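You operate a simulated robot arm through the tools that you are given. There is no shell and no other tool. Be economical: measure what you need, move in short steps, check, and stop when the job is done.

You are at the controls of a simulated two-armed robot. One attempt, no reset.

TASK
Put the cover from the dark table on the top of the steel workbench. Then open the red lid, put the purple rag in the deck of the parts washer, then shut the lid. Then take the lid off the grease tub on the wood stool and lay it down there. Then put the sanding block on the wood stool away on the top of the steel workbench. Then push the right drawer shut. Then take the black jar and leave it on the second wall shelf from the bottom. Then take the white box and put it on the grey bench. Keep to this order. Set down upright: cover, black jar.

Only the result counts: the job must be done as asked and must still hold three seconds after the hand-in. Knocking over, shifting, dropping, spilling or breaking anything else fails it. Lids that push on must go on centred and level and be pressed home; caps that screw on are set level and turned clockwise until they are tight.

THE ROBOT
Two 7-joint arms with fingered hands on one trunk, on a base that drives. Base frame: it is fixed to the floor where the robot stands at the start and does not move with it; the origin is under the middle of the robot, x ahead of it, y to its left, z up. Lengths are in mm, angles in degrees, forces in N, time in s.
The left shoulder is at the start at [200, 135, 882], the right one opposite. With the tool pointing down near the work surface each hand reaches from about 100 to 920 mm from the robot's upright axis, wherever it stands, measured 20 degrees to its own side. Places, roughly: black jar (5x5x6 cm) [6700, -3100, 1500]; cover (12x8x13 cm) [700, -100, 800]; deck of the parts washer [-1100, -200, 700]; grease tub [500, 1500, 500]; grey bench [6600, -600, 700]; purple rag (7x5x4 cm) [600, -300, 700]; red lid [-1100, -200, 900]; right drawer [200, 4000, 700]; sanding block (7x5x3 cm) [600, 1800, 500]; second wall shelf [6800, -3600, 1100]; top of the steel workbench [-1100, 1600, 900]; white box [6750, -3000, 1250]. Payload 4 kg a hand.
Tool frame (each hand has its own): the origin (TCP) lies between the finger pads and is the grasp point; the fingertips stand 25 mm ahead of it; z points along the fingers, y is the line along which they close. Largest opening 88 mm; the body of the gripper starts 29 mm behind the TCP. The gripper is a hand of 4 fingers: y runs from the thumb to the fingers, the wrist lies at [-13, -106, -174] in the tool frame, and closing takes about 1.5 s.
Orientation is that of the tool frame in the base frame, as [roll, pitch, yaw] about the fixed x, y, z axes, in that order (R = Rz(yaw) Ry(pitch) Rx(roll)). With the fingers straight down and the wrist toward the robot, the tool's x, y and z point along [0, 1, 0], [1, 0, 0] and [0, 0, -1] of the base frame.

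THE INTERFACE
- The arms move only by the tool arm_command. It takes "left_increments", "right_increments" or both (then of equal length, played together; a hand with none holds still); each is a list that holds one entry, the list of rows, each a list of 6 numbers: the shift along the tool's x, y, z in units of 25 mm (1.0 is 25 mm), then the turn, a rotation vector about the tool's x, y, z in units of 5 degrees (1.0 is 5 degrees). In form: [[[dx, dy, dz, ax, ay, az], ...]]. A call has 1 to 10 rows; each row shifts and turns the commanded pose from where the row before left it, along the tool's axes as they then stand. "left_gripper" and "right_gripper" are, for a hand that has rows, the closure in counts, from 0 (fully open) to 255 (shut), set as the call begins (left out, the last holds). A call with a number of a shift or a turn outside -1 to 1 is refused whole. Each row takes 0.2 s and may step no farther than 50 mm and 8.6 degrees from the row before; otherwise, or with a gripper value out of range, the whole call is refused. A pose out of reach is approached as far as the arm can. The call stops where the force on the tool passes 40 N (or 10 N more than at its start, if that is more) or the arm is blocked; 0.2 s more then pass. Each finger travels about 153 mm/s and halts on what it meets, pressing with about 31 N; the grip force reading is that of the motor and also rises with nothing between the fingers. The clock runs only during rows and for 0.2 s after the last one: add rows that do not move to give the fingers time. It gives the time, the measured TCP pose, the force on the tool (base axes), the opening and the grip force at its end, in the units of the frame above (readings bear some noise), with the torque about the TCP (base axes, N m) and any sound that the robot's microphone picked up.
- Cameras (640 x 400 px; columns grow to the right, rows downward): "scene" is now at [138.8, 4.3, 1478]; the picture's right is [0.02, -1.00, 0.00], its down [-0.77, -0.02, -0.64] and it looks along [0.64, 0.02, -0.77] (base axes); focal length 214 px, centre (320, 200). "left" rides on the left gripper at [-64, -83, -98] in its tool frame; the picture's right is [-0.62, -0.37, 0.69], its down [0.71, -0.63, 0.30] and it looks along [0.32, 0.68, 0.65] (tool axes); focal length 265 px, centre (320, 200). "right" rides on the right gripper at [64, -83, -98] in its tool frame; the picture's right is [-0.62, 0.37, -0.69], its down [-0.71, -0.63, 0.30] and it looks along [-0.33, 0.68, 0.65] (tool axes); focal length 265 px, centre (320, 200). There is no depth. A picture from a camera that has moved, and an enlarged one, comes with that camera's place and axes in the base frame and with its lens.
- camera(camera): a new picture of that camera. It takes no simulated time.
- raise_lower(by): slides the trunk up (or, below 0, down) by that many mm; the arms and the scene camera ride with it, the base frame stays. It gives what a move gives, with no picture.
- drive_base(legs): drives the robot by 1 to 6 legs, each [ahead, left, turn to the left] in mm, mm and degrees, along the robot's own axes; the way and the turn of a leg run together, so that a leg with both is an arc; at most 1500 mm and 180 degrees a leg. The arms and the cameras ride along, it lands a little off, and it stops where it bumps. It gives what a move gives.
- finger_targets(index, middle, ring, thumb_bend, thumb_turn, hand): sets how far each is bent, from 0 (flat) to 100 (curled in); at 30 the hand is open as for a grip, at 70 the pads meet at the TCP. One left out holds its place. A second passes; each finger stops where it meets its share of the squeeze, and holds until it gets a number again. A gripper value or a shape takes the hand back. It gives what a move gives, with no picture; readings hold the bend of each and the force on the fingers (four entries, about 0 where the hand has none), thumb and palm. thumb_turn goes from beside the hand (0) to across from the fingers (100), as for a grip.
- hand_shape(shape, hand): the hand has 4 fingers and takes this shape, open, in about a second: jaw (thumb against the fingers, like two jaws); tri (thumb and two fingers); tip (a fingertip pinch); poke (one finger out to press); point (the index stretched); flat (the hand flat); cup (the hand cupped); fist (a fist). The gripper value then closes the fingers along that shape, each until it touches; the sizes above hold for jaw. It gives what a move gives, with no picture.
- head_to(pan, tilt): turns the head with the scene camera to pan (to the left, within 97 degrees either way) and tilt (down, from -29 to 69), counted from straight ahead of the robot. It gives what a move gives.
- close_up(camera, box): a new picture of the part [left, top, right, bottom] of that camera's present view, enlarged. It takes no simulated time.
- job_done(): hands the job in; it is judged then, once.

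Go step by step. Nothing tells you exact positions but the pictures and the camera data: compare them with the known pose of the tool, close in by small moves and look again before you grip or let go. The budget is 207 turns and 210 pictures, counting those below and the enlarged ones. Unless the task says otherwise, let go and move clear before handing in, and close with one line.

The tools are called after "Request:" by a JSON object that holds its "method" and its "body". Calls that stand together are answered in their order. arm_command: Moves the arms, as the interface text tells. Its arguments: {"type":"object","properties":{"left_increments":{"type":"array","items":{"type":"array","items":{"type":"array","items":{"type":"number"}}}},"left_gripper":{"type":"number"},"right_increments":{"type":"array","items":{"type":"array","items":{"type":"array","items":{"type":"number"}}}},"right_gripper":{"type":"number"}},"required":[]} The other tools are called the same way: raise_lower (by) slides the trunk up or down; hand_shape (shape, hand) gives the hand a shape; finger_targets (index, middle, ring, thumb_bend, thumb_turn, hand) moves the fingers one by one; drive_base (legs) drives the base; head_to (pan, tilt) turns the head that bears the scene camera; camera (camera) takes a picture; close_up (camera, box) takes an enlarged picture of a part of a camera's view; job_done () hands the job in.

At the start:

```text
time_s: 0.0
left_ee_pos: [626.9, -69.1, 1428.8]
left_orientation: [179.9, 0.0, 90.0]
left_contact_force: [0.3, -0.6, 0.2]
left_torque: [-0.01, -0.01, 0.0]
left_width: 87.7
left_gripper_force: 0.1
left_shape: jaw
left_bend: [30.0, 30.0, 30.0, 30.0, 98.0]
left_finger forces: [0.0, 0.0, 0.0, 0.0, 0.0, 0.0]
right_ee_pos: [354.6, -389.0, 1427.5]
right_orientation: [179.9, 0.0, 90.0]
right_contact_force: [0.1, 0.8, 0.2]
right_torque: [0.01, 0.03, -0.02]
right_width: 87.5
right_gripper_force: 0.1
right_shape: jaw
right_bend: [30.0, 30.0, 30.0, 30.0, 98.0]
right_finger forces: [0.1, 0.1, 0.0, 0.0, 0.1, 0.0]
trunk travel left (down, up): [-487.0, 283.0]
robot x, y, heading: [-1.0, 4.6, 0.3]
head pan, tilt: [1.4, 50.2]
```

scene: 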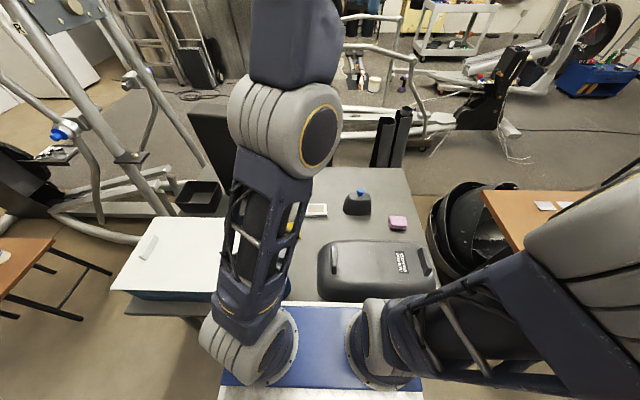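
right: 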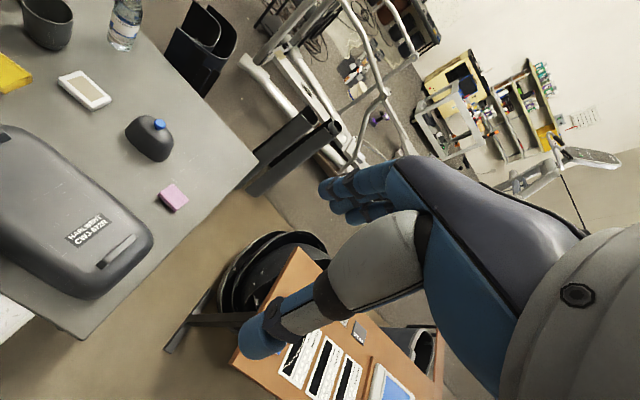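
left: 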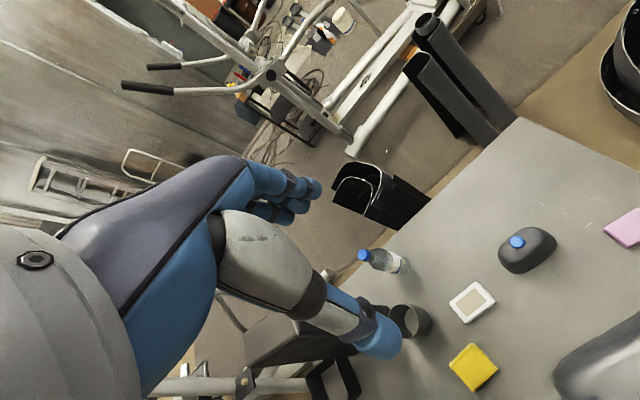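

The dark table is ahead of me; I take the dark dome with the blue knob to be the cover and the pink block to be the purple rag. I'll look closer.

Request:
{"method": "close_up", "body": {"camera": "right", "box": [0, 0, 320, 300]}}

Request:
{"method": "close_up", "body": {"camera": "scene", "box": [280, 150, 480, 300]}}

```text
1.33 times, centred on (160, 150) of right
camera zoom: at [270.0, -324.9, 1525.1], right [0.37, -0.62, 0.69], down [-0.63, -0.71, -0.3], along [0.68, -0.33, -0.65], focal length 354 px, centre (533, 267)
```

zoom: 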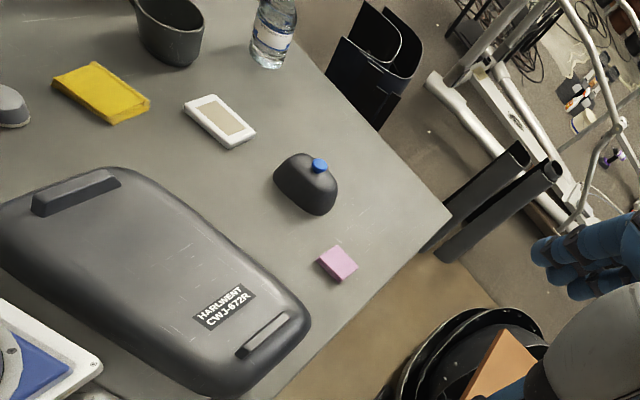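

```text
2.67 times, centred on (380, 225) of scene
camera zoom: at [138.8, 4.3, 1478.0], right [0.02, -1.0, 0.0], down [-0.77, -0.02, -0.64], along [0.64, 0.02, -0.77], focal length 572 px, centre (160, 133)
```

zoom: 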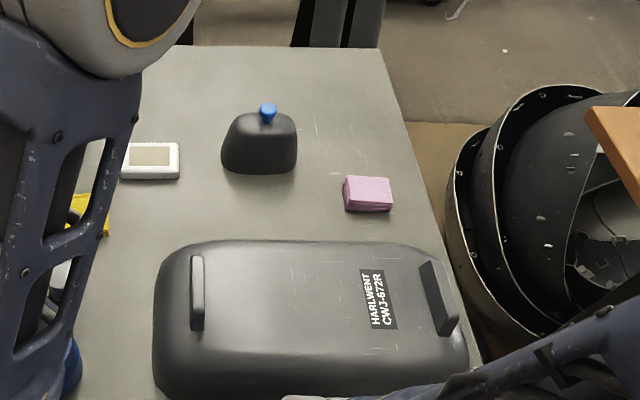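

The knob top triangulates to about [729, -140, 832] and the rag to about [651, -308, 717]. I move the left arm aside and bring the right hand toward the cover for a side look.

Request:
{"method": "arm_command", "body": {"left_increments": [[[1, 0, 0, 0, 0, 0], [1, 0, 0, 0, 0, 0], [1, 0, 0, 0, 0, 0], [1, 0, 0, 0, 0, 0], [1, 0, 0, 0, 0, 0], [1, 0, 0, 0, 0, 0], [1, 0, 0, 0, 0, 0], [1, 0, 0, 0, 0, 0], [1, 0, 0, 0, 0, 0], [1, 0, 0, 0, 0, 0]]], "right_increments": [[[0.4, 0.8, 1, 0, 0, 0], [0.4, 0.8, 1, 0, 0, 0], [0.4, 0.8, 1, 0, 0, 0], [0.4, 0.8, 1, 0, 0, 0], [0.4, 0.8, 1, 0, 0, 0], [0.4, 0.8, 1, 0, 0, 0], [0.4, 0.8, 1, 0, 0, 0], [0.4, 0.8, 1, 0, 0, 0], [0.4, 0.8, 1, 0, 0, 0], [0.4, 0.8, 1, 0, 0, 0]]]}}

Request:
{"method": "arm_command", "body": {"right_increments": [[[0.8, 0.5, 0.8, 0, 0, 0], [0.8, 0.5, 0.8, 0, 0, 0], [0.8, 0.5, 0.8, 0, 0, 0], [0.8, 0.5, 0.8, 0, 0, 0], [0.8, 0.5, 0.8, 0, 0, 0], [0.8, 0.5, 0.8, 0, 0, 0], [0.8, 0.5, 0.8, 0, 0, 0]]]}}

Request:
{"method": "camera", "body": {"camera": "right"}}

Request:
{"method": "camera", "body": {"camera": "scene"}}

```text
time_s: 2.2
left_ee_pos: [625.0, 182.3, 1428.7]
left_orientation: [180.0, 0.0, 89.9]
left_contact_force: [-0.2, 0.8, -0.2]
left_torque: [0.03, -0.02, -0.01]
left_width: 87.7
left_gripper_force: 0.0
left_shape: jaw
left_bend: [30.0, 30.0, 30.0, 30.0, 98.0]
left_finger forces: [0.0, 0.0, 0.1, 0.1, 0.0, 0.0]
right_ee_pos: [554.4, -288.5, 1175.8]
right_orientation: [-179.9, 0.0, 89.9]
right_contact_force: [0.2, -1.3, 0.6]
right_torque: [0.02, 0.05, -0.01]
right_width: 87.7
right_gripper_force: 0.1
right_shape: jaw
right_bend: [30.0, 30.0, 30.0, 30.0, 98.0]
right_finger forces: [0.1, 0.0, 0.0, 0.0, 0.1, 0.1]
trunk travel left (down, up): [-487.0, 283.0]
robot x, y, heading: [-1.2, 0.6, -0.1]
head pan, tilt: [1.4, 50.2]
```

```text
time_s: 3.8
left_ee_pos: [626.2, 181.6, 1430.1]
left_orientation: [-180.0, 0.1, 90.1]
left_contact_force: [0.3, -0.6, -0.1]
left_torque: [-0.02, 0.0, 0.0]
left_width: 87.6
left_gripper_force: 0.0
left_shape: jaw
left_bend: [30.0, 30.0, 30.0, 30.0, 98.0]
left_finger forces: [0.0, 0.1, 0.1, 0.0, 0.0, 0.0]
right_ee_pos: [641.1, -149.5, 1036.1]
right_orientation: [180.0, 0.0, 89.9]
right_contact_force: [-0.2, 0.1, -0.6]
right_torque: [0.03, -0.03, -0.01]
right_width: 87.4
right_gripper_force: 0.0
right_shape: jaw
right_bend: [30.0, 30.0, 30.0, 30.0, 98.0]
right_finger forces: [0.1, 0.1, 0.1, 0.1, 0.1, 0.0]
trunk travel left (down, up): [-487.0, 283.0]
robot x, y, heading: [1.3, 2.5, 0.2]
head pan, tilt: [1.4, 50.2]
```

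```text
204 pictures are left
camera right: at [557.7, -85.2, 1134.3], right [0.37, -0.62, 0.69], down [-0.63, -0.71, -0.3], along [0.68, -0.32, -0.65], focal length 265 px, centre (320, 200)
```

right: 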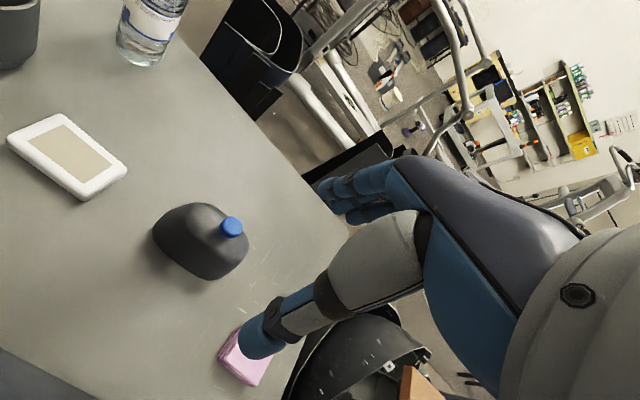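

```text
203 pictures are left
camera scene: at [138.6, 4.2, 1478.0], right [0.02, -1.0, 0.0], down [-0.77, -0.02, -0.64], along [0.64, 0.02, -0.77], focal length 214 px, centre (320, 200)
```

scene: 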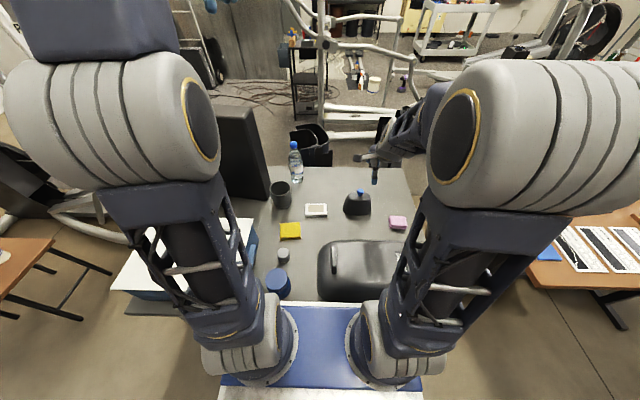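

The cover is a low dome with a blue knob. I take an enlarged view to judge its shape.

Request:
{"method": "close_up", "body": {"camera": "right", "box": [120, 170, 300, 300]}}

Request:
{"method": "close_up", "body": {"camera": "scene", "box": [320, 170, 410, 240]}}

```text
3.08 times, centred on (210, 235) of right
camera zoom: at [557.7, -85.2, 1134.3], right [0.37, -0.62, 0.69], down [-0.63, -0.71, -0.3], along [0.68, -0.32, -0.65], focal length 817 px, centre (658, 92)
```

zoom: 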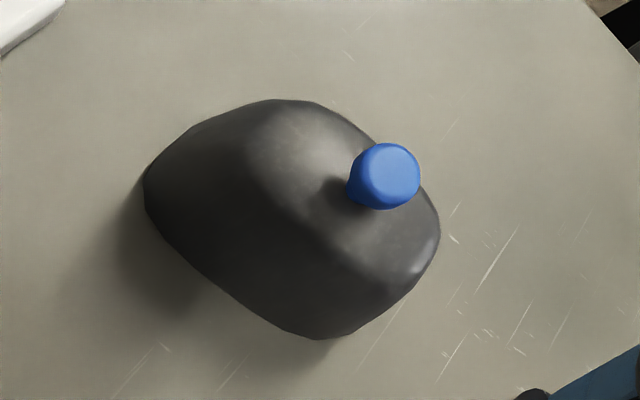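

```text
5.71 times, centred on (365, 205) of scene
camera zoom: at [138.6, 4.2, 1478.0], right [0.02, -1.0, 0.0], down [-0.77, -0.02, -0.64], along [0.64, 0.02, -0.77], focal length 1226 px, centre (63, 171)
```

zoom: 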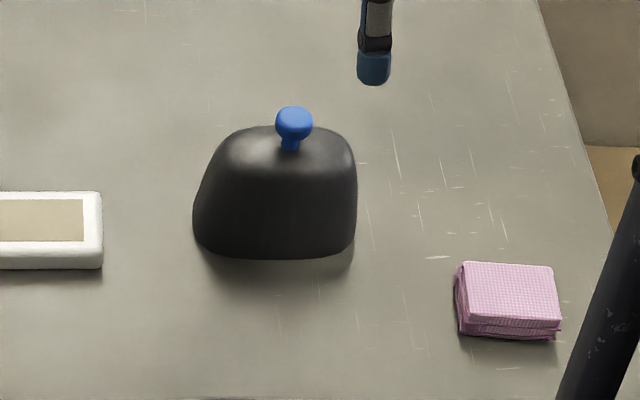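

The cover has a mushroom knob centred at about [723, -144, 826]. I'll come straight above it with the fingertips just clear of the knob, then check.

Request:
{"method": "arm_command", "body": {"right_increments": [[[0.04, 0.66, 0.8, 0, 0, 0], [0.04, 0.66, 0.8, 0, 0, 0], [0.04, 0.66, 0.8, 0, 0, 0], [0.04, 0.66, 0.8, 0, 0, 0], [0.04, 0.66, 0.8, 0, 0, 0], [0, 0, 1, 0, 0, 0], [0, 0, 0.8, 0, 0, 0], [0, 0, 0, 0, 0, 0]]]}}

Request:
{"method": "camera", "body": {"camera": "right"}}

Request:
{"method": "close_up", "body": {"camera": "scene", "box": [310, 140, 430, 240]}}

```text
time_s: 5.6
left_ee_pos: [626.5, 182.6, 1429.0]
left_orientation: [180.0, 0.1, 90.1]
left_contact_force: [0.7, 0.3, -0.2]
left_torque: [-0.01, 0.03, -0.03]
left_width: 87.6
left_gripper_force: 0.0
left_shape: jaw
left_bend: [30.0, 30.0, 30.0, 30.0, 98.0]
left_finger forces: [0.0, 0.0, 0.0, 0.1, 0.0, 0.0]
right_ee_pos: [724.6, -144.0, 891.0]
right_orientation: [179.9, 0.0, 90.1]
right_contact_force: [0.6, 0.7, 0.1]
right_torque: [-0.04, -0.03, -0.02]
right_width: 87.6
right_gripper_force: 0.0
right_shape: jaw
right_bend: [30.0, 30.0, 30.0, 30.0, 98.0]
right_finger forces: [0.0, 0.0, 0.0, 0.0, 0.1, 0.0]
trunk travel left (down, up): [-487.0, 283.0]
robot x, y, heading: [0.9, 0.6, -0.0]
head pan, tilt: [1.4, 50.2]
```

```text
200 pictures are left
camera right: at [640.4, -80.6, 989.6], right [0.37, -0.62, 0.69], down [-0.63, -0.71, -0.3], along [0.68, -0.33, -0.65], focal length 265 px, centre (320, 200)
```

right: 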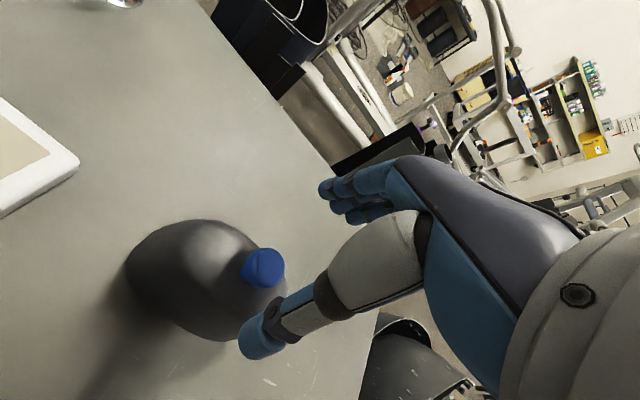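

```text
4.00 times, centred on (370, 190) of scene
camera zoom: at [138.8, 4.3, 1478.0], right [0.02, -1.0, 0.0], down [-0.77, -0.02, -0.64], along [0.64, 0.02, -0.77], focal length 858 px, centre (120, 240)
```

zoom: 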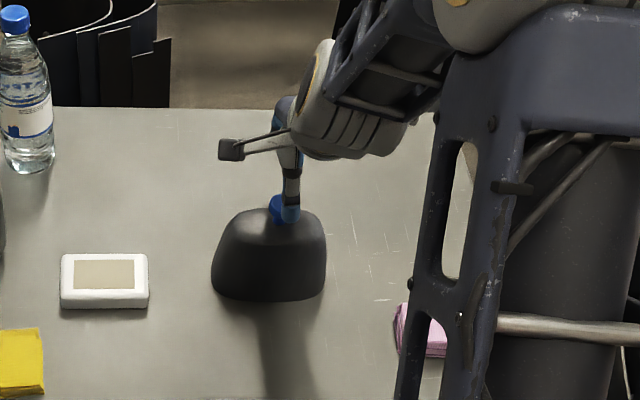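

The hand is centred over the knob. I'll descend until the fingertips straddle the knob and close.

Request:
{"method": "arm_command", "body": {"right_increments": [[[0, 0, 0.6, 0, 0, 0], [0, 0, 0.6, 0, 0, 0], [0, 0, 0.6, 0, 0, 0], [0, 0, 0.56, 0, 0, 0], [0, 0, 0, 0, 0, 0]]]}}

Request:
{"method": "camera", "body": {"camera": "right"}}

Request:
{"method": "close_up", "body": {"camera": "scene", "box": [330, 170, 390, 220]}}

```text
time_s: 6.8
left_ee_pos: [626.0, 182.1, 1429.2]
left_orientation: [-180.0, 0.0, 90.0]
left_contact_force: [0.8, -0.6, 0.8]
left_torque: [0.03, 0.0, 0.03]
left_width: 87.2
left_gripper_force: 0.0
left_shape: jaw
left_bend: [30.0, 30.0, 30.0, 30.0, 98.0]
left_finger forces: [0.1, 0.1, 0.1, 0.1, 0.0, 0.0]
right_ee_pos: [724.5, -144.0, 831.7]
right_orientation: [179.9, 0.0, 89.9]
right_contact_force: [-0.3, 0.1, 1.0]
right_torque: [-0.01, -0.01, -0.02]
right_width: 87.7
right_gripper_force: 0.1
right_shape: jaw
right_bend: [30.0, 30.0, 30.0, 30.0, 98.0]
right_finger forces: [0.1, 0.1, 0.1, 0.0, 0.0, 0.0]
trunk travel left (down, up): [-487.0, 283.0]
robot x, y, heading: [0.8, -0.0, 0.0]
head pan, tilt: [1.4, 50.2]
```

```text
198 pictures are left
camera right: at [640.2, -80.6, 930.7], right [0.37, -0.62, 0.69], down [-0.63, -0.71, -0.3], along [0.68, -0.33, -0.65], focal length 265 px, centre (320, 200)
```

right: 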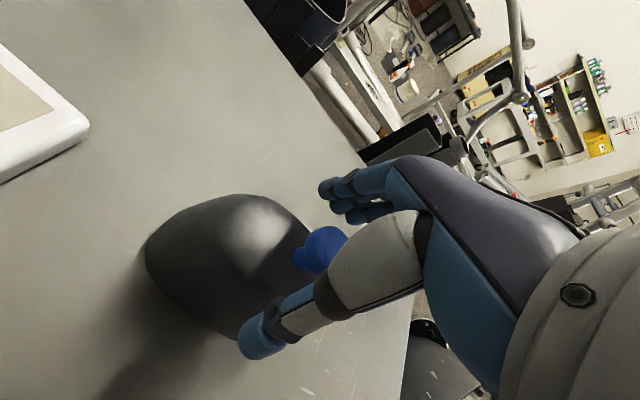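

```text
8.00 times, centred on (360, 195) of scene
camera zoom: at [138.8, 4.3, 1478.0], right [0.02, -1.0, 0.0], down [-0.77, -0.02, -0.64], along [0.64, 0.02, -0.77], focal length 1716 px, centre (0, 240)
```

zoom: 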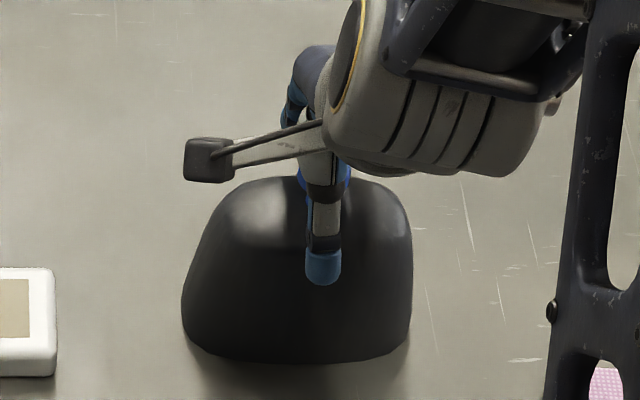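

The knob sits right at the TCP between the fingers. I'll close on it and lift slightly.

Request:
{"method": "arm_command", "body": {"right_increments": [[[0, 0, 0, 0, 0, 0], [0, 0, 0, 0, 0, 0], [0, 0, 0, 0, 0, 0], [0, 0, 0, 0, 0, 0], [0, 0, 0, 0, 0, 0], [0, 0, 0, 0, 0, 0], [0, 0, 0, 0, 0, 0], [0, 0, 0, 0, 0, 0]]], "right_gripper": 255}}

Request:
{"method": "camera", "body": {"camera": "right"}}

```text
time_s: 8.6
left_ee_pos: [626.0, 181.8, 1429.1]
left_orientation: [180.0, 0.0, 90.0]
left_contact_force: [0.0, -0.8, -0.3]
left_torque: [-0.03, 0.01, 0.01]
left_width: 87.7
left_gripper_force: 0.0
left_shape: jaw
left_bend: [30.0, 30.0, 30.0, 30.0, 98.0]
left_finger forces: [0.1, 0.0, 0.0, 0.0, 0.0, 0.0]
right_ee_pos: [724.8, -143.1, 833.4]
right_orientation: [179.9, -0.1, 90.0]
right_contact_force: [0.3, -1.2, 11.6]
right_torque: [-0.12, -0.04, 0.09]
right_width: 30.6
right_gripper_force: 31.1
right_shape: jaw
right_bend: [74.0, 55.0, 55.0, 72.0, 100.0]
right_finger forces: [14.7, 9.0, 5.4, 0.1, 27.6, 0.1]
trunk travel left (down, up): [-487.0, 283.0]
robot x, y, heading: [-2.6, 1.8, -0.0]
head pan, tilt: [1.4, 50.2]
```

```text
196 pictures are left
camera right: at [640.3, -80.6, 931.4], right [0.37, -0.62, 0.69], down [-0.63, -0.71, -0.3], along [0.68, -0.33, -0.65], focal length 265 px, centre (320, 200)
```

right: 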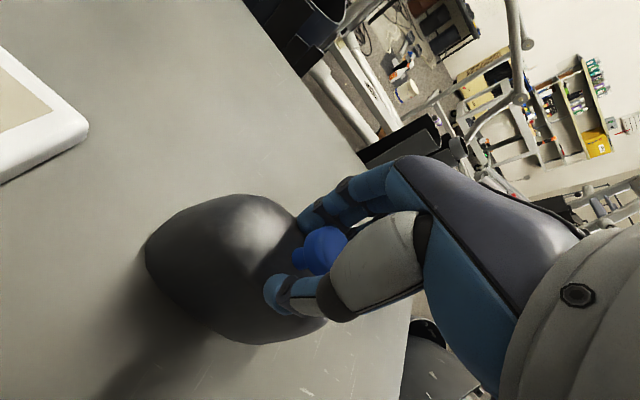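

It grips the knob with a width of about 30 mm. I'll lift slowly and look.

Request:
{"method": "arm_command", "body": {"right_increments": [[[0, 0, -0.4, 0, 0, 0], [0, 0, -0.4, 0, 0, 0], [0, 0, -0.4, 0, 0, 0], [0, 0, -0.6, 0, 0, 0], [0, 0, -0.8, 0, 0, 0], [0, 0, -1, 0, 0, 0], [0, 0, 0, 0, 0, 0]]]}}

Request:
{"method": "camera", "body": {"camera": "right"}}

Request:
{"method": "close_up", "body": {"camera": "scene", "box": [310, 140, 430, 240]}}

```text
time_s: 10.2
left_ee_pos: [627.2, 180.9, 1429.8]
left_orientation: [-179.9, 0.0, 90.0]
left_contact_force: [-0.4, 0.2, 0.1]
left_torque: [-0.02, -0.02, -0.02]
left_width: 87.8
left_gripper_force: 0.0
left_shape: jaw
left_bend: [30.0, 30.0, 30.0, 30.0, 98.0]
left_finger forces: [0.0, 0.1, 0.1, 0.1, 0.0, 0.0]
right_ee_pos: [724.8, -144.3, 923.0]
right_orientation: [-179.9, 0.1, 89.9]
right_contact_force: [0.6, 0.2, -1.3]
right_torque: [-0.02, 0.01, 0.03]
right_width: 21.6
right_gripper_force: 30.8
right_shape: jaw
right_bend: [75.0, 59.0, 72.0, 84.0, 100.0]
right_finger forces: [3.4, 8.1, 0.0, 0.0, 13.9, 0.0]
trunk travel left (down, up): [-487.0, 283.0]
robot x, y, heading: [-0.3, -0.3, -0.0]
head pan, tilt: [1.4, 50.2]
```

```text
195 pictures are left
camera right: at [640.2, -80.0, 1021.3], right [0.37, -0.62, 0.69], down [-0.63, -0.71, -0.3], along [0.68, -0.33, -0.65], focal length 265 px, centre (320, 200)
```

right: 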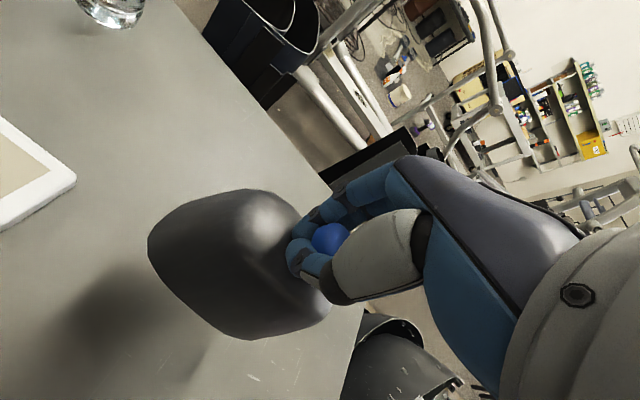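

```text
4.00 times, centred on (370, 190) of scene
camera zoom: at [138.9, 4.3, 1478.0], right [0.02, -1.0, 0.0], down [-0.77, -0.02, -0.64], along [0.64, 0.02, -0.77], focal length 858 px, centre (120, 240)
```

zoom: 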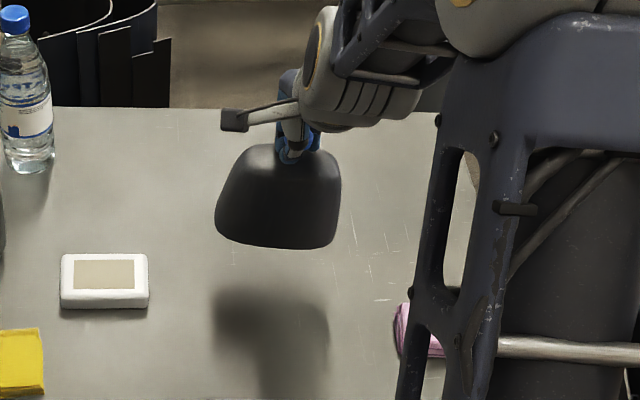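

The cover is lifted and held under the knob's head. I'll raise it and pull it in, then look around to the left and right for the route to the workbench.

Request:
{"method": "arm_command", "body": {"right_increments": [[[0, 0, -1, 0, 0, 0], [0, 0, -1, 0, 0, 0], [0, 0, -1, 0, 0, 0], [0, 0, -1, 0, 0, 0], [0, -0.6, -1, 0, 0, 0], [0, -0.8, -1, 0, 0, 0], [0, -0.8, -0.8, 0, 0, 0], [0, -0.8, -0.6, 0, 0, 0], [0, -0.8, -0.5, 0, 0, 0], [0, -0.8, 0, 0, 0, 0]]], "left_increments": [[[0, -0.5, 0, 0, 0, 0], [0, -0.5, 0, 0, 0, 0], [0, -0.5, 0, 0, 0, 0], [0, -0.5, 0, 0, 0, 0], [0, -0.5, 0, 0, 0, 0], [0, -0.5, 0, 0, 0, 0], [0, -0.5, 0, 0, 0, 0], [0, -0.5, 0, 0, 0, 0], [0, -0.5, 0, 0, 0, 0], [0, -0.5, 0, 0, 0, 0]]]}}

Request:
{"method": "head_to", "body": {"pan": 97, "tilt": 30}}

Request:
{"method": "camera", "body": {"camera": "scene"}}

Request:
{"method": "head_to", "body": {"pan": -97, "tilt": 30}}

Request:
{"method": "camera", "body": {"camera": "scene"}}

```text
time_s: 12.4
left_ee_pos: [502.7, 180.7, 1429.2]
left_orientation: [179.9, 0.1, 90.0]
left_contact_force: [-0.3, 0.3, 0.2]
left_torque: [0.0, 0.01, 0.02]
left_width: 87.5
left_gripper_force: 0.0
left_shape: jaw
left_bend: [30.0, 30.0, 30.0, 30.0, 98.0]
left_finger forces: [0.0, 0.2, 0.0, 0.0, 0.0, 0.0]
right_ee_pos: [609.5, -144.3, 1120.9]
right_orientation: [180.0, 0.0, 90.0]
right_contact_force: [0.2, -0.1, -1.4]
right_torque: [-0.01, 0.0, -0.01]
right_width: 21.6
right_gripper_force: 31.2
right_shape: jaw
right_bend: [75.0, 59.0, 72.0, 84.0, 100.0]
right_finger forces: [2.7, 7.3, 0.0, 0.1, 0.0, 0.1]
trunk travel left (down, up): [-487.0, 283.0]
robot x, y, heading: [1.1, -1.4, -0.1]
head pan, tilt: [1.4, 50.2]
```

```text
time_s: 14.1
left_ee_pos: [502.3, 181.6, 1428.8]
left_orientation: [179.9, 0.1, 90.0]
left_contact_force: [-0.4, -0.2, 0.5]
left_torque: [0.03, 0.03, -0.01]
left_width: 87.6
left_gripper_force: 0.0
left_shape: jaw
left_bend: [30.0, 30.0, 30.0, 30.0, 98.0]
left_finger forces: [0.0, 0.0, 0.0, 0.1, 0.0, 0.1]
right_ee_pos: [609.7, -143.1, 1120.3]
right_orientation: [180.0, 0.0, 90.0]
right_contact_force: [0.2, 1.0, -1.2]
right_torque: [0.0, -0.02, 0.0]
right_width: 21.4
right_gripper_force: 31.1
right_shape: jaw
right_bend: [75.0, 59.0, 72.0, 84.0, 100.0]
right_finger forces: [2.8, 7.2, 0.0, 0.0, 0.0, 0.0]
trunk travel left (down, up): [-487.0, 283.0]
robot x, y, heading: [-1.3, 2.0, -0.1]
head pan, tilt: [97.0, 30.0]
```

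```text
193 pictures are left
camera scene: at [51.1, 92.2, 1507.8], right [0.99, 0.12, 0.0], down [0.06, -0.5, -0.87], along [-0.1, 0.86, -0.5], focal length 214 px, centre (320, 200)
```

scene: 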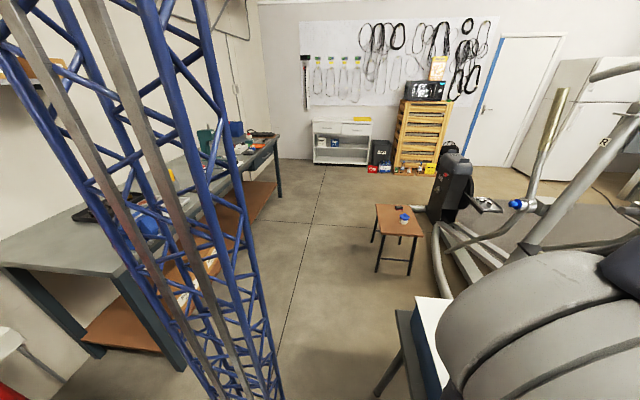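

```text
time_s: 17.0
left_ee_pos: [501.2, 181.5, 1428.7]
left_orientation: [180.0, -0.1, 89.9]
left_contact_force: [-0.3, 0.2, -0.4]
left_torque: [0.03, 0.01, 0.0]
left_width: 87.4
left_gripper_force: 0.0
left_shape: jaw
left_bend: [30.0, 30.0, 30.0, 30.0, 98.0]
left_finger forces: [0.1, 0.0, 0.0, 0.0, 0.0, 0.1]
right_ee_pos: [608.9, -143.9, 1120.1]
right_orientation: [-180.0, 0.1, 90.0]
right_contact_force: [-0.2, -0.3, -2.2]
right_torque: [0.01, 0.01, 0.02]
right_width: 21.6
right_gripper_force: 31.6
right_shape: jaw
right_bend: [75.0, 59.0, 72.0, 84.0, 100.0]
right_finger forces: [2.9, 7.2, 0.1, 0.1, 0.0, 0.1]
trunk travel left (down, up): [-487.0, 283.0]
robot x, y, heading: [0.6, -0.4, -0.1]
head pan, tilt: [-97.0, 30.0]
```

```text
192 pictures are left
camera scene: at [51.0, -87.4, 1507.8], right [-0.99, 0.12, 0.0], down [0.06, 0.5, -0.87], along [-0.11, -0.86, -0.5], focal length 214 px, centre (320, 200)
```

scene: 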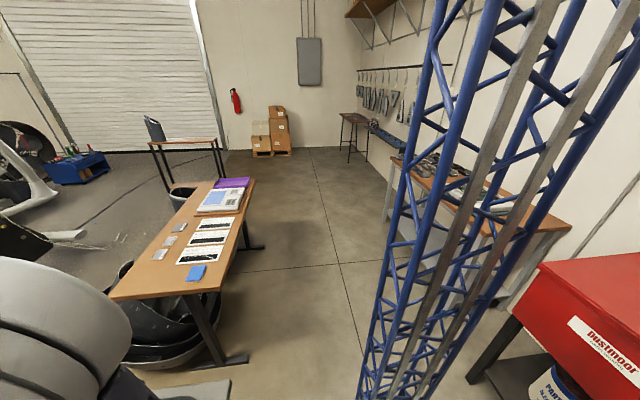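

The steel workbench runs along the rear wall (front edge x≈-730, z≈900) and the red washer sits to its right. I'll back up a little, turn left and drive along the corridor.

Request:
{"method": "drive_base", "body": {"legs": [[-250, 0, 0], [0, 0, 90], [800, 0, 0]]}}

Request:
{"method": "head_to", "body": {"pan": 70, "tilt": 35}}

Request:
{"method": "camera", "body": {"camera": "scene"}}

Request:
{"method": "camera", "body": {"camera": "right"}}

```text
time_s: 26.5
left_ee_pos: [-426.9, 1303.0, 1428.1]
left_orientation: [-179.9, 0.0, 180.0]
left_contact_force: [0.7, -0.2, -0.7]
left_torque: [0.03, 0.01, -0.02]
left_width: 87.4
left_gripper_force: 0.0
left_shape: jaw
left_bend: [30.0, 30.0, 30.0, 30.0, 98.0]
left_finger forces: [0.0, 0.0, 0.0, 0.1, 0.0, 0.0]
right_ee_pos: [-101.3, 1408.9, 1119.6]
right_orientation: [-180.0, 0.0, 179.9]
right_contact_force: [0.3, 0.2, -1.8]
right_torque: [-0.01, 0.0, 0.0]
right_width: 21.3
right_gripper_force: 30.9
right_shape: jaw
right_bend: [75.0, 59.0, 72.0, 84.0, 100.0]
right_finger forces: [2.3, 6.1, 0.0, 0.0, 0.0, 0.0]
trunk travel left (down, up): [-487.0, 283.0]
robot x, y, heading: [-247.2, 796.8, 89.7]
head pan, tilt: [-97.0, 30.0]
```

```text
time_s: 29.0
left_ee_pos: [-427.0, 1303.2, 1428.5]
left_orientation: [180.0, -0.1, 179.9]
left_contact_force: [-0.4, -0.1, -1.4]
left_torque: [0.01, 0.0, 0.02]
left_width: 87.7
left_gripper_force: 0.1
left_shape: jaw
left_bend: [30.0, 30.0, 30.0, 30.0, 98.0]
left_finger forces: [0.1, 0.1, 0.0, 0.1, 0.0, 0.0]
right_ee_pos: [-102.4, 1409.7, 1120.7]
right_orientation: [-180.0, 0.0, 179.8]
right_contact_force: [-0.8, -0.4, -2.2]
right_torque: [-0.03, -0.01, -0.03]
right_width: 21.5
right_gripper_force: 31.0
right_shape: jaw
right_bend: [75.0, 59.0, 72.0, 84.0, 100.0]
right_finger forces: [2.3, 6.1, 0.1, 0.0, 0.0, 0.0]
trunk travel left (down, up): [-487.0, 283.0]
robot x, y, heading: [-249.4, 799.6, 90.1]
head pan, tilt: [70.0, 35.0]
```

```text
191 pictures are left
camera scene: at [-328.7, 893.2, 1500.0], right [0.34, 0.94, 0.0], down [0.54, -0.2, -0.82], along [-0.77, 0.28, -0.57], focal length 214 px, centre (320, 200)
```

scene: 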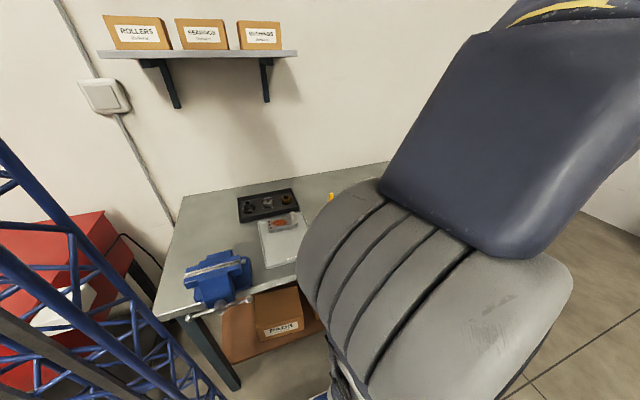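

```text
190 pictures are left
camera right: at [-167.7, 1325.3, 1218.1], right [0.62, 0.37, 0.69], down [0.71, -0.63, -0.3], along [0.33, 0.68, -0.65], focal length 265 px, centre (320, 200)
```

right: 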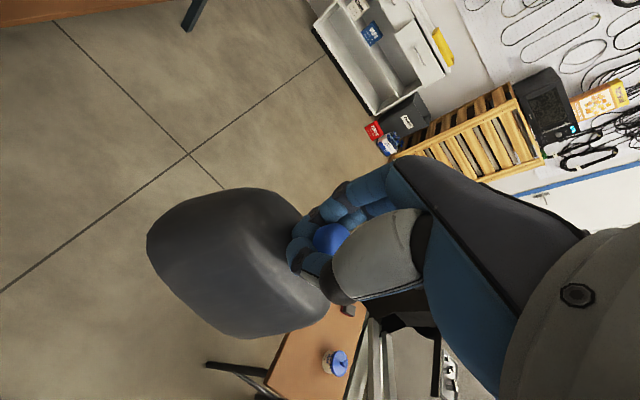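

The near end of the bench carries a vise, papers and a tray. I'll drive farther to see the free part of the bench top.

Request:
{"method": "drive_base", "body": {"legs": [[450, 0, 0], [0, 0, 45]]}}

Request:
{"method": "head_to", "body": {"pan": 15, "tilt": 35}}

Request:
{"method": "camera", "body": {"camera": "scene"}}

Request:
{"method": "camera", "body": {"camera": "left"}}

```text
time_s: 33.8
left_ee_pos: [-731.1, 1474.9, 1428.9]
left_orientation: [-179.9, 0.0, -134.9]
left_contact_force: [0.5, 0.6, 0.5]
left_torque: [0.0, 0.01, -0.01]
left_width: 87.4
left_gripper_force: 0.1
left_shape: jaw
left_bend: [30.0, 30.0, 30.0, 30.0, 98.0]
left_finger forces: [0.0, 0.1, 0.0, 0.0, 0.0, 0.1]
right_ee_pos: [-575.2, 1780.0, 1120.9]
right_orientation: [-180.0, 0.0, -134.9]
right_contact_force: [0.2, -0.7, -2.0]
right_torque: [0.01, 0.0, -0.01]
right_width: 21.5
right_gripper_force: 31.0
right_shape: jaw
right_bend: [75.0, 59.0, 72.0, 84.0, 100.0]
right_finger forces: [2.0, 5.4, 0.1, 0.0, 0.0, 0.1]
trunk travel left (down, up): [-487.0, 283.0]
robot x, y, heading: [-245.3, 1245.2, 135.3]
head pan, tilt: [70.0, 35.0]
```

```text
time_s: 35.1
left_ee_pos: [-730.2, 1475.0, 1427.6]
left_orientation: [-180.0, 0.0, -135.0]
left_contact_force: [0.3, -0.4, -0.5]
left_torque: [-0.01, 0.0, 0.01]
left_width: 87.7
left_gripper_force: 0.1
left_shape: jaw
left_bend: [30.0, 30.0, 30.0, 30.0, 98.0]
left_finger forces: [0.0, 0.0, 0.0, 0.0, 0.0, 0.0]
right_ee_pos: [-577.3, 1780.1, 1120.9]
right_orientation: [-180.0, 0.0, -134.9]
right_contact_force: [-0.1, -0.7, -2.1]
right_torque: [0.01, -0.01, 0.01]
right_width: 21.4
right_gripper_force: 31.1
right_shape: jaw
right_bend: [75.0, 59.0, 72.0, 84.0, 100.0]
right_finger forces: [2.1, 5.4, 0.0, 0.1, 0.0, 0.0]
trunk travel left (down, up): [-487.0, 283.0]
robot x, y, heading: [-244.4, 1251.9, 135.0]
head pan, tilt: [15.0, 35.0]
```

```text
189 pictures are left
camera scene: at [-364.4, 1337.6, 1500.0], right [0.5, 0.87, 0.0], down [0.5, -0.29, -0.82], along [-0.71, 0.41, -0.57], focal length 214 px, centre (320, 200)
```

scene: 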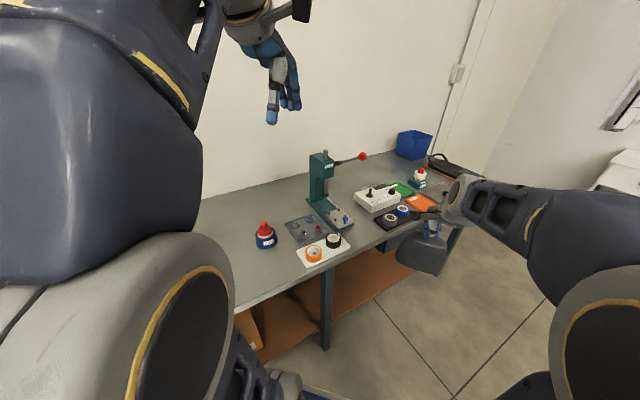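

```text
188 pictures are left
camera left: at [-626.8, 1461.4, 1527.5], right [0.7, 0.18, -0.69], down [-0.06, -0.95, -0.3], along [-0.71, 0.25, -0.65], focal length 265 px, centre (320, 200)
```

left: 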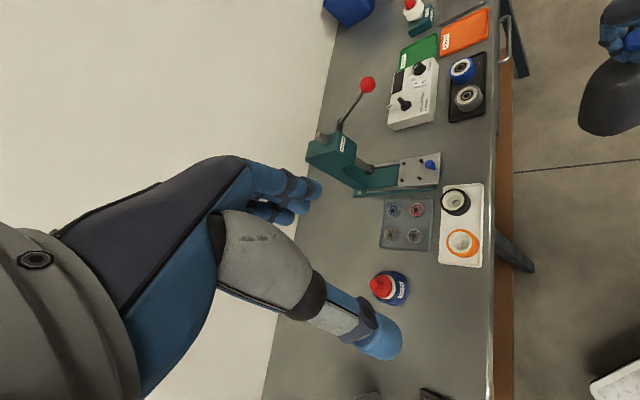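

Between the papers (y<1100) and the glue bottle (y≈1445) there may be free space. I'll face the bench and look at it.

Request:
{"method": "drive_base", "body": {"legs": [[0, 0, 45]]}}

Request:
{"method": "head_to", "body": {"pan": 0, "tilt": 40}}

Request:
{"method": "camera", "body": {"camera": "scene"}}

Request:
{"method": "camera", "body": {"camera": "left"}}

Request:
{"method": "camera", "body": {"camera": "right"}}

```text
time_s: 37.5
left_ee_pos: [-748.5, 1066.6, 1428.6]
left_orientation: [-180.0, 0.1, -89.8]
left_contact_force: [-0.6, 0.1, 0.3]
left_torque: [-0.03, -0.02, 0.01]
left_width: 87.5
left_gripper_force: 0.3
left_shape: jaw
left_bend: [30.0, 30.0, 30.0, 30.0, 98.0]
left_finger forces: [0.0, 0.0, 0.0, 0.0, 0.1, 0.0]
right_ee_pos: [-856.4, 1390.9, 1119.5]
right_orientation: [179.9, 0.1, -89.8]
right_contact_force: [0.1, -0.4, -1.2]
right_torque: [-0.02, -0.02, -0.02]
right_width: 21.3
right_gripper_force: 31.1
right_shape: jaw
right_bend: [75.0, 59.0, 72.0, 84.0, 100.0]
right_finger forces: [2.0, 5.0, 0.0, 0.0, 0.0, 0.0]
trunk travel left (down, up): [-487.0, 283.0]
robot x, y, heading: [-247.0, 1249.8, -179.7]
head pan, tilt: [15.0, 35.0]
```

```text
time_s: 38.3
left_ee_pos: [-748.7, 1065.2, 1427.8]
left_orientation: [180.0, 0.0, -89.8]
left_contact_force: [-0.6, -0.6, -0.4]
left_torque: [0.01, -0.01, 0.0]
left_width: 87.5
left_gripper_force: 0.0
left_shape: jaw
left_bend: [30.0, 30.0, 30.0, 30.0, 98.0]
left_finger forces: [0.1, 0.1, 0.0, 0.1, 0.0, 0.0]
right_ee_pos: [-856.7, 1391.4, 1120.3]
right_orientation: [-179.9, 0.0, -89.7]
right_contact_force: [0.1, 0.7, -1.7]
right_torque: [-0.03, -0.01, 0.0]
right_width: 21.4
right_gripper_force: 30.7
right_shape: jaw
right_bend: [75.0, 59.0, 72.0, 84.0, 100.0]
right_finger forces: [1.9, 5.0, 0.0, 0.0, 0.1, 0.0]
trunk travel left (down, up): [-487.0, 283.0]
robot x, y, heading: [-245.8, 1249.5, -179.8]
head pan, tilt: [0.0, 40.0]
```

```text
187 pictures are left
camera scene: at [-390.5, 1250.7, 1492.5], right [0.0, 1.0, 0.0], down [0.64, 0.0, -0.77], along [-0.77, 0.0, -0.64], focal length 214 px, centre (320, 200)
```

scene: 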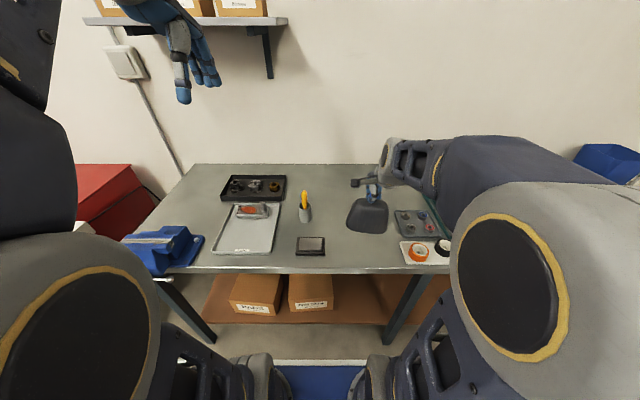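

```text
186 pictures are left
camera left: at [-666.3, 1130.2, 1527.5], right [0.37, 0.62, -0.69], down [0.63, -0.71, -0.3], along [-0.68, -0.33, -0.65], focal length 265 px, centre (320, 200)
```

left: 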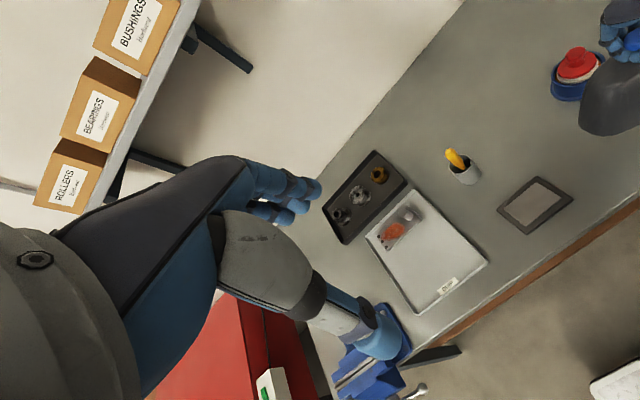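

```text
185 pictures are left
camera right: at [-774.1, 1326.2, 1218.1], right [-0.37, 0.62, 0.69], down [0.63, 0.72, -0.3], along [-0.68, 0.32, -0.65], focal length 265 px, centre (320, 200)
```

right: 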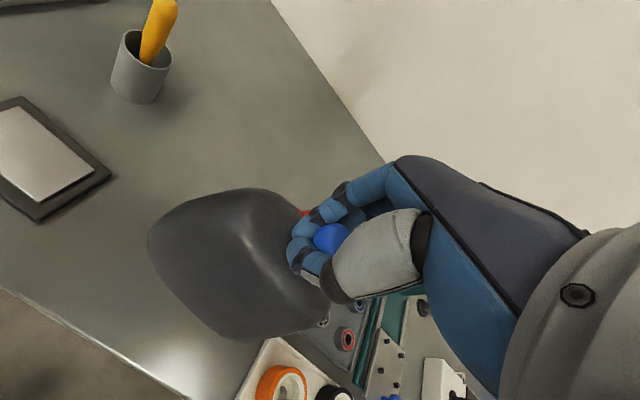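

The area at about [-850, 1392] is clear between the tablet and the tape sheet, right below the hand. I'll lower to just above the surface and check.

Request:
{"method": "arm_command", "body": {"right_increments": [[[0, -0.3, 0.8, 0, 0, 0], [0, 0, 0.8, 0, 0, 0], [0, 0, 0.8, 0, 0, 0], [0, 0, 0.6, 0, 0, 0], [0, 0, 0, 0, 0, 0]]]}}

Request:
{"method": "camera", "body": {"camera": "right"}}

Request:
{"method": "close_up", "body": {"camera": "scene", "box": [280, 150, 440, 280]}}

```text
time_s: 39.5
left_ee_pos: [-747.6, 1066.5, 1428.9]
left_orientation: [180.0, -0.1, -89.8]
left_contact_force: [0.1, -0.8, 0.8]
left_torque: [0.0, 0.0, 0.04]
left_width: 87.7
left_gripper_force: 0.0
left_shape: jaw
left_bend: [30.0, 30.0, 30.0, 30.0, 98.0]
left_finger forces: [0.0, 0.0, 0.1, 0.0, 0.0, 0.0]
right_ee_pos: [-849.9, 1392.3, 1043.8]
right_orientation: [-180.0, 0.0, -89.8]
right_contact_force: [0.4, 0.1, -1.9]
right_torque: [-0.01, -0.01, 0.01]
right_width: 21.4
right_gripper_force: 30.9
right_shape: jaw
right_bend: [75.0, 59.0, 72.0, 84.0, 100.0]
right_finger forces: [1.6, 4.7, 0.0, 0.1, 0.0, 0.1]
trunk travel left (down, up): [-487.0, 283.0]
robot x, y, heading: [-244.8, 1248.9, -180.0]
head pan, tilt: [0.0, 40.0]
```

```text
184 pictures are left
camera right: at [-766.7, 1327.1, 1142.5], right [-0.37, 0.62, 0.69], down [0.63, 0.72, -0.3], along [-0.68, 0.32, -0.65], focal length 265 px, centre (320, 200)
```

right: 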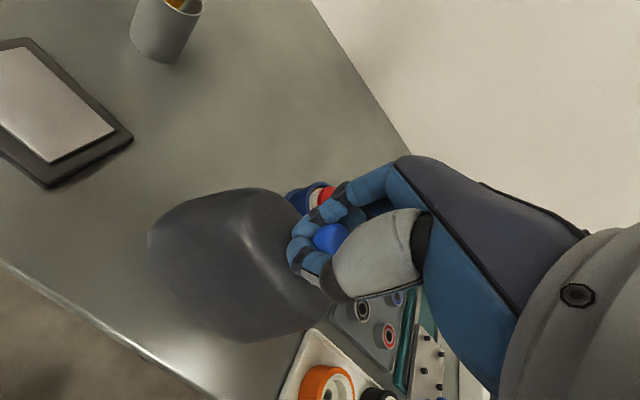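

```text
3.08 times, centred on (360, 215) of scene
camera zoom: at [-390.5, 1250.7, 1492.5], right [0.0, 1.0, 0.0], down [0.64, 0.0, -0.77], along [-0.77, 0.0, -0.64], focal length 660 px, centre (197, 154)
```

zoom: 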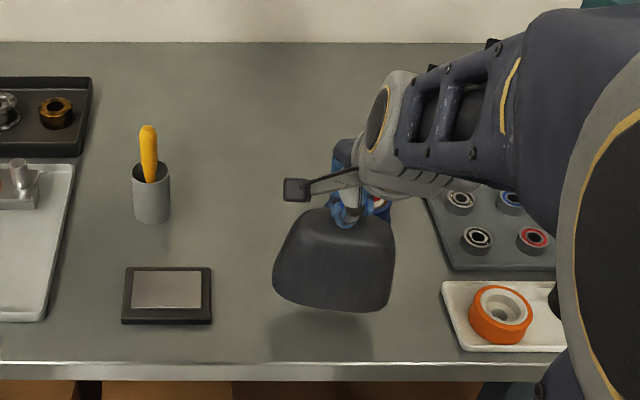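

The spot is clear; I'll lower in small steps toward contact.

Request:
{"method": "arm_command", "body": {"right_increments": [[[0.4, 0, 0.3, 0, 0, 0], [0, 0, 0.3, 0, 0, 0], [0, 0, 0.2, 0, 0, 0], [0, 0, 0, 0, 0, 0]]]}}

Request:
{"method": "close_up", "body": {"camera": "scene", "box": [280, 150, 440, 280]}}

```text
time_s: 40.5
left_ee_pos: [-747.1, 1065.9, 1428.1]
left_orientation: [-180.0, -0.1, -89.8]
left_contact_force: [0.1, -0.4, 0.2]
left_torque: [0.01, -0.02, -0.01]
left_width: 87.6
left_gripper_force: 0.1
left_shape: jaw
left_bend: [30.0, 30.0, 30.0, 30.0, 98.0]
left_finger forces: [0.0, 0.0, 0.0, 0.1, 0.0, 0.0]
right_ee_pos: [-849.9, 1380.9, 1025.3]
right_orientation: [-180.0, 0.1, -89.7]
right_contact_force: [0.6, 0.3, -1.5]
right_torque: [-0.02, -0.03, -0.02]
right_width: 21.4
right_gripper_force: 31.3
right_shape: jaw
right_bend: [75.0, 59.0, 72.0, 84.0, 100.0]
right_finger forces: [1.5, 4.7, 0.0, 0.0, 0.0, 0.1]
trunk travel left (down, up): [-487.0, 283.0]
robot x, y, heading: [-247.5, 1248.8, -179.9]
head pan, tilt: [0.0, 40.0]
```

```text
3.08 times, centred on (360, 215) of scene
camera zoom: at [-390.5, 1250.7, 1492.5], right [0.0, 1.0, 0.0], down [0.64, 0.0, -0.77], along [-0.77, 0.0, -0.64], focal length 660 px, centre (197, 154)
```

zoom: 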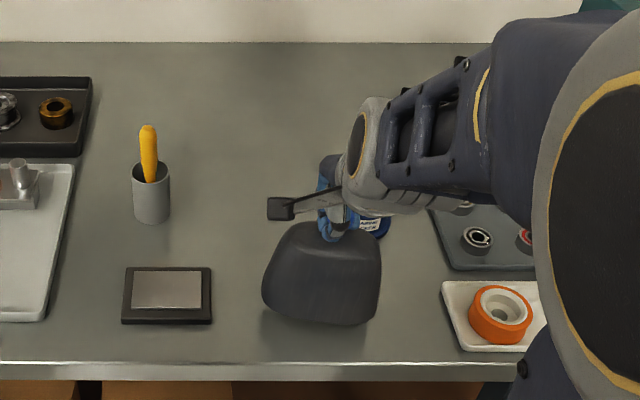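

Nearly down, about 10 mm to go and slightly tilted. I'll continue in tiny steps until contact shows.

Request:
{"method": "arm_command", "body": {"right_increments": [[[0, 0, 0.16, 0, 0, 0], [0, 0, 0.16, 0, 0, 0], [0, 0, 0, 0, 0, 0]]]}}

Request:
{"method": "close_up", "body": {"camera": "scene", "box": [320, 190, 400, 270]}}

```text
time_s: 41.3
left_ee_pos: [-749.6, 1066.2, 1428.3]
left_orientation: [180.0, 0.0, -89.8]
left_contact_force: [-0.8, -0.6, -0.2]
left_torque: [0.0, 0.0, -0.01]
left_width: 87.3
left_gripper_force: 0.0
left_shape: jaw
left_bend: [30.0, 30.0, 30.0, 30.0, 98.0]
left_finger forces: [0.0, 0.0, 0.0, 0.0, 0.0, 0.0]
right_ee_pos: [-848.2, 1381.8, 1017.1]
right_orientation: [179.9, 0.0, -89.8]
right_contact_force: [-0.7, 0.5, -2.4]
right_torque: [-0.02, -0.01, -0.01]
right_width: 21.4
right_gripper_force: 30.9
right_shape: jaw
right_bend: [75.0, 59.0, 72.0, 84.0, 100.0]
right_finger forces: [1.6, 4.7, 0.0, 0.0, 0.0, 0.1]
trunk travel left (down, up): [-487.0, 283.0]
robot x, y, heading: [-249.9, 1250.8, -180.1]
head pan, tilt: [0.0, 40.0]
```

```text
5.00 times, centred on (360, 230) of scene
camera zoom: at [-390.5, 1250.7, 1492.5], right [0.0, 1.0, 0.0], down [0.64, 0.0, -0.77], along [-0.77, 0.0, -0.64], focal length 1072 px, centre (120, 50)
```

zoom: 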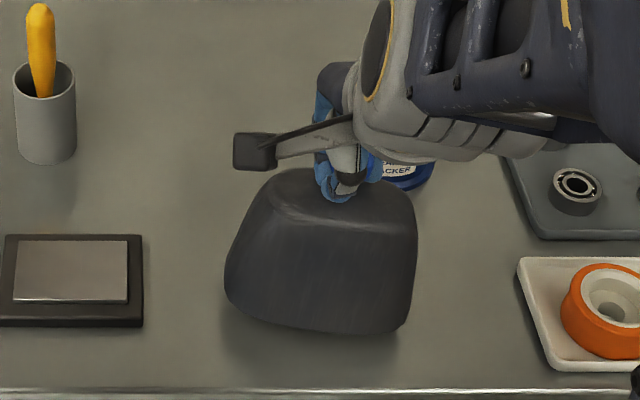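

Request:
{"method": "arm_command", "body": {"right_increments": [[[0, 0, 0.16, 0, 0, 0], [0, 0, 0.16, 0, 0, 0], [0, 0, 0, 0, 0, 0]]]}}

Request:
{"method": "close_up", "body": {"camera": "scene", "box": [320, 190, 400, 270]}}

```text
time_s: 42.1
left_ee_pos: [-748.3, 1066.9, 1428.7]
left_orientation: [180.0, 0.1, -89.8]
left_contact_force: [-0.8, 0.3, -0.1]
left_torque: [0.01, 0.0, 0.0]
left_width: 87.4
left_gripper_force: 0.2
left_shape: jaw
left_bend: [30.0, 30.0, 30.0, 30.0, 98.0]
left_finger forces: [0.0, 0.1, 0.1, 0.1, 0.0, 0.0]
right_ee_pos: [-848.0, 1381.5, 1009.5]
right_orientation: [180.0, 0.0, -89.8]
right_contact_force: [0.1, -0.3, -1.5]
right_torque: [0.03, 0.0, 0.0]
right_width: 21.2
right_gripper_force: 31.1
right_shape: jaw
right_bend: [75.0, 59.0, 72.0, 84.0, 100.0]
right_finger forces: [1.5, 4.6, 0.0, 0.0, 0.0, 0.0]
trunk travel left (down, up): [-487.0, 283.0]
robot x, y, heading: [-247.2, 1247.6, -179.8]
head pan, tilt: [0.0, 40.0]
```

```text
5.00 times, centred on (360, 230) of scene
camera zoom: at [-390.5, 1250.7, 1492.5], right [0.0, 1.0, 0.0], down [0.64, 0.0, -0.77], along [-0.77, 0.0, -0.64], focal length 1072 px, centre (120, 50)
```

zoom: 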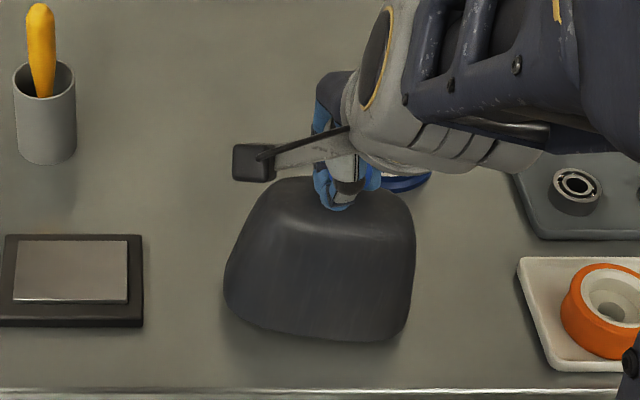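

Request:
{"method": "arm_command", "body": {"right_increments": [[[0, 0, 0.16, 0, 0, 0], [0, 0, 0.16, 0, 0, 0], [0, 0, 0, 0, 0, 0]]]}}

Request:
{"method": "close_up", "body": {"camera": "scene", "box": [320, 190, 400, 270]}}

```text
time_s: 42.9
left_ee_pos: [-747.8, 1067.5, 1429.3]
left_orientation: [-180.0, 0.0, -89.9]
left_contact_force: [0.6, 0.0, -0.6]
left_torque: [0.0, -0.04, -0.04]
left_width: 87.6
left_gripper_force: 0.1
left_shape: jaw
left_bend: [30.0, 30.0, 30.0, 30.0, 98.0]
left_finger forces: [0.1, 0.1, 0.1, 0.0, 0.0, 0.0]
right_ee_pos: [-850.4, 1380.5, 1002.2]
right_orientation: [180.0, 0.0, -89.7]
right_contact_force: [-0.4, -1.6, 1.8]
right_torque: [0.04, 0.03, 0.03]
right_width: 21.5
right_gripper_force: 30.9
right_shape: jaw
right_bend: [75.0, 59.0, 72.0, 84.0, 100.0]
right_finger forces: [1.8, 6.8, 0.0, 0.0, 0.0, 0.0]
trunk travel left (down, up): [-487.0, 283.0]
robot x, y, heading: [-249.4, 1249.2, -179.8]
head pan, tilt: [0.0, 40.0]
```

```text
5.00 times, centred on (360, 230) of scene
camera zoom: at [-390.5, 1250.7, 1492.5], right [0.0, 1.0, 0.0], down [0.64, 0.0, -0.77], along [-0.77, 0.0, -0.64], focal length 1072 px, centre (120, 50)
```

zoom: 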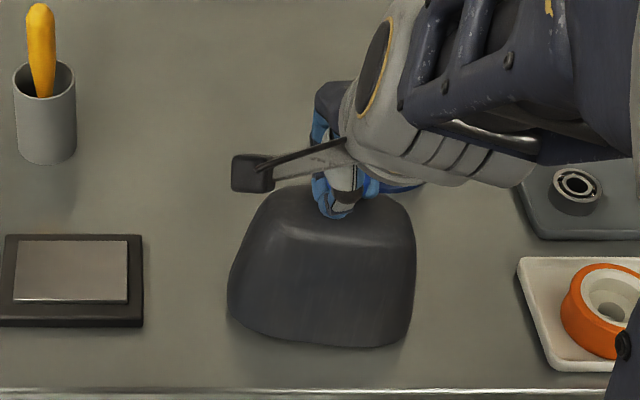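

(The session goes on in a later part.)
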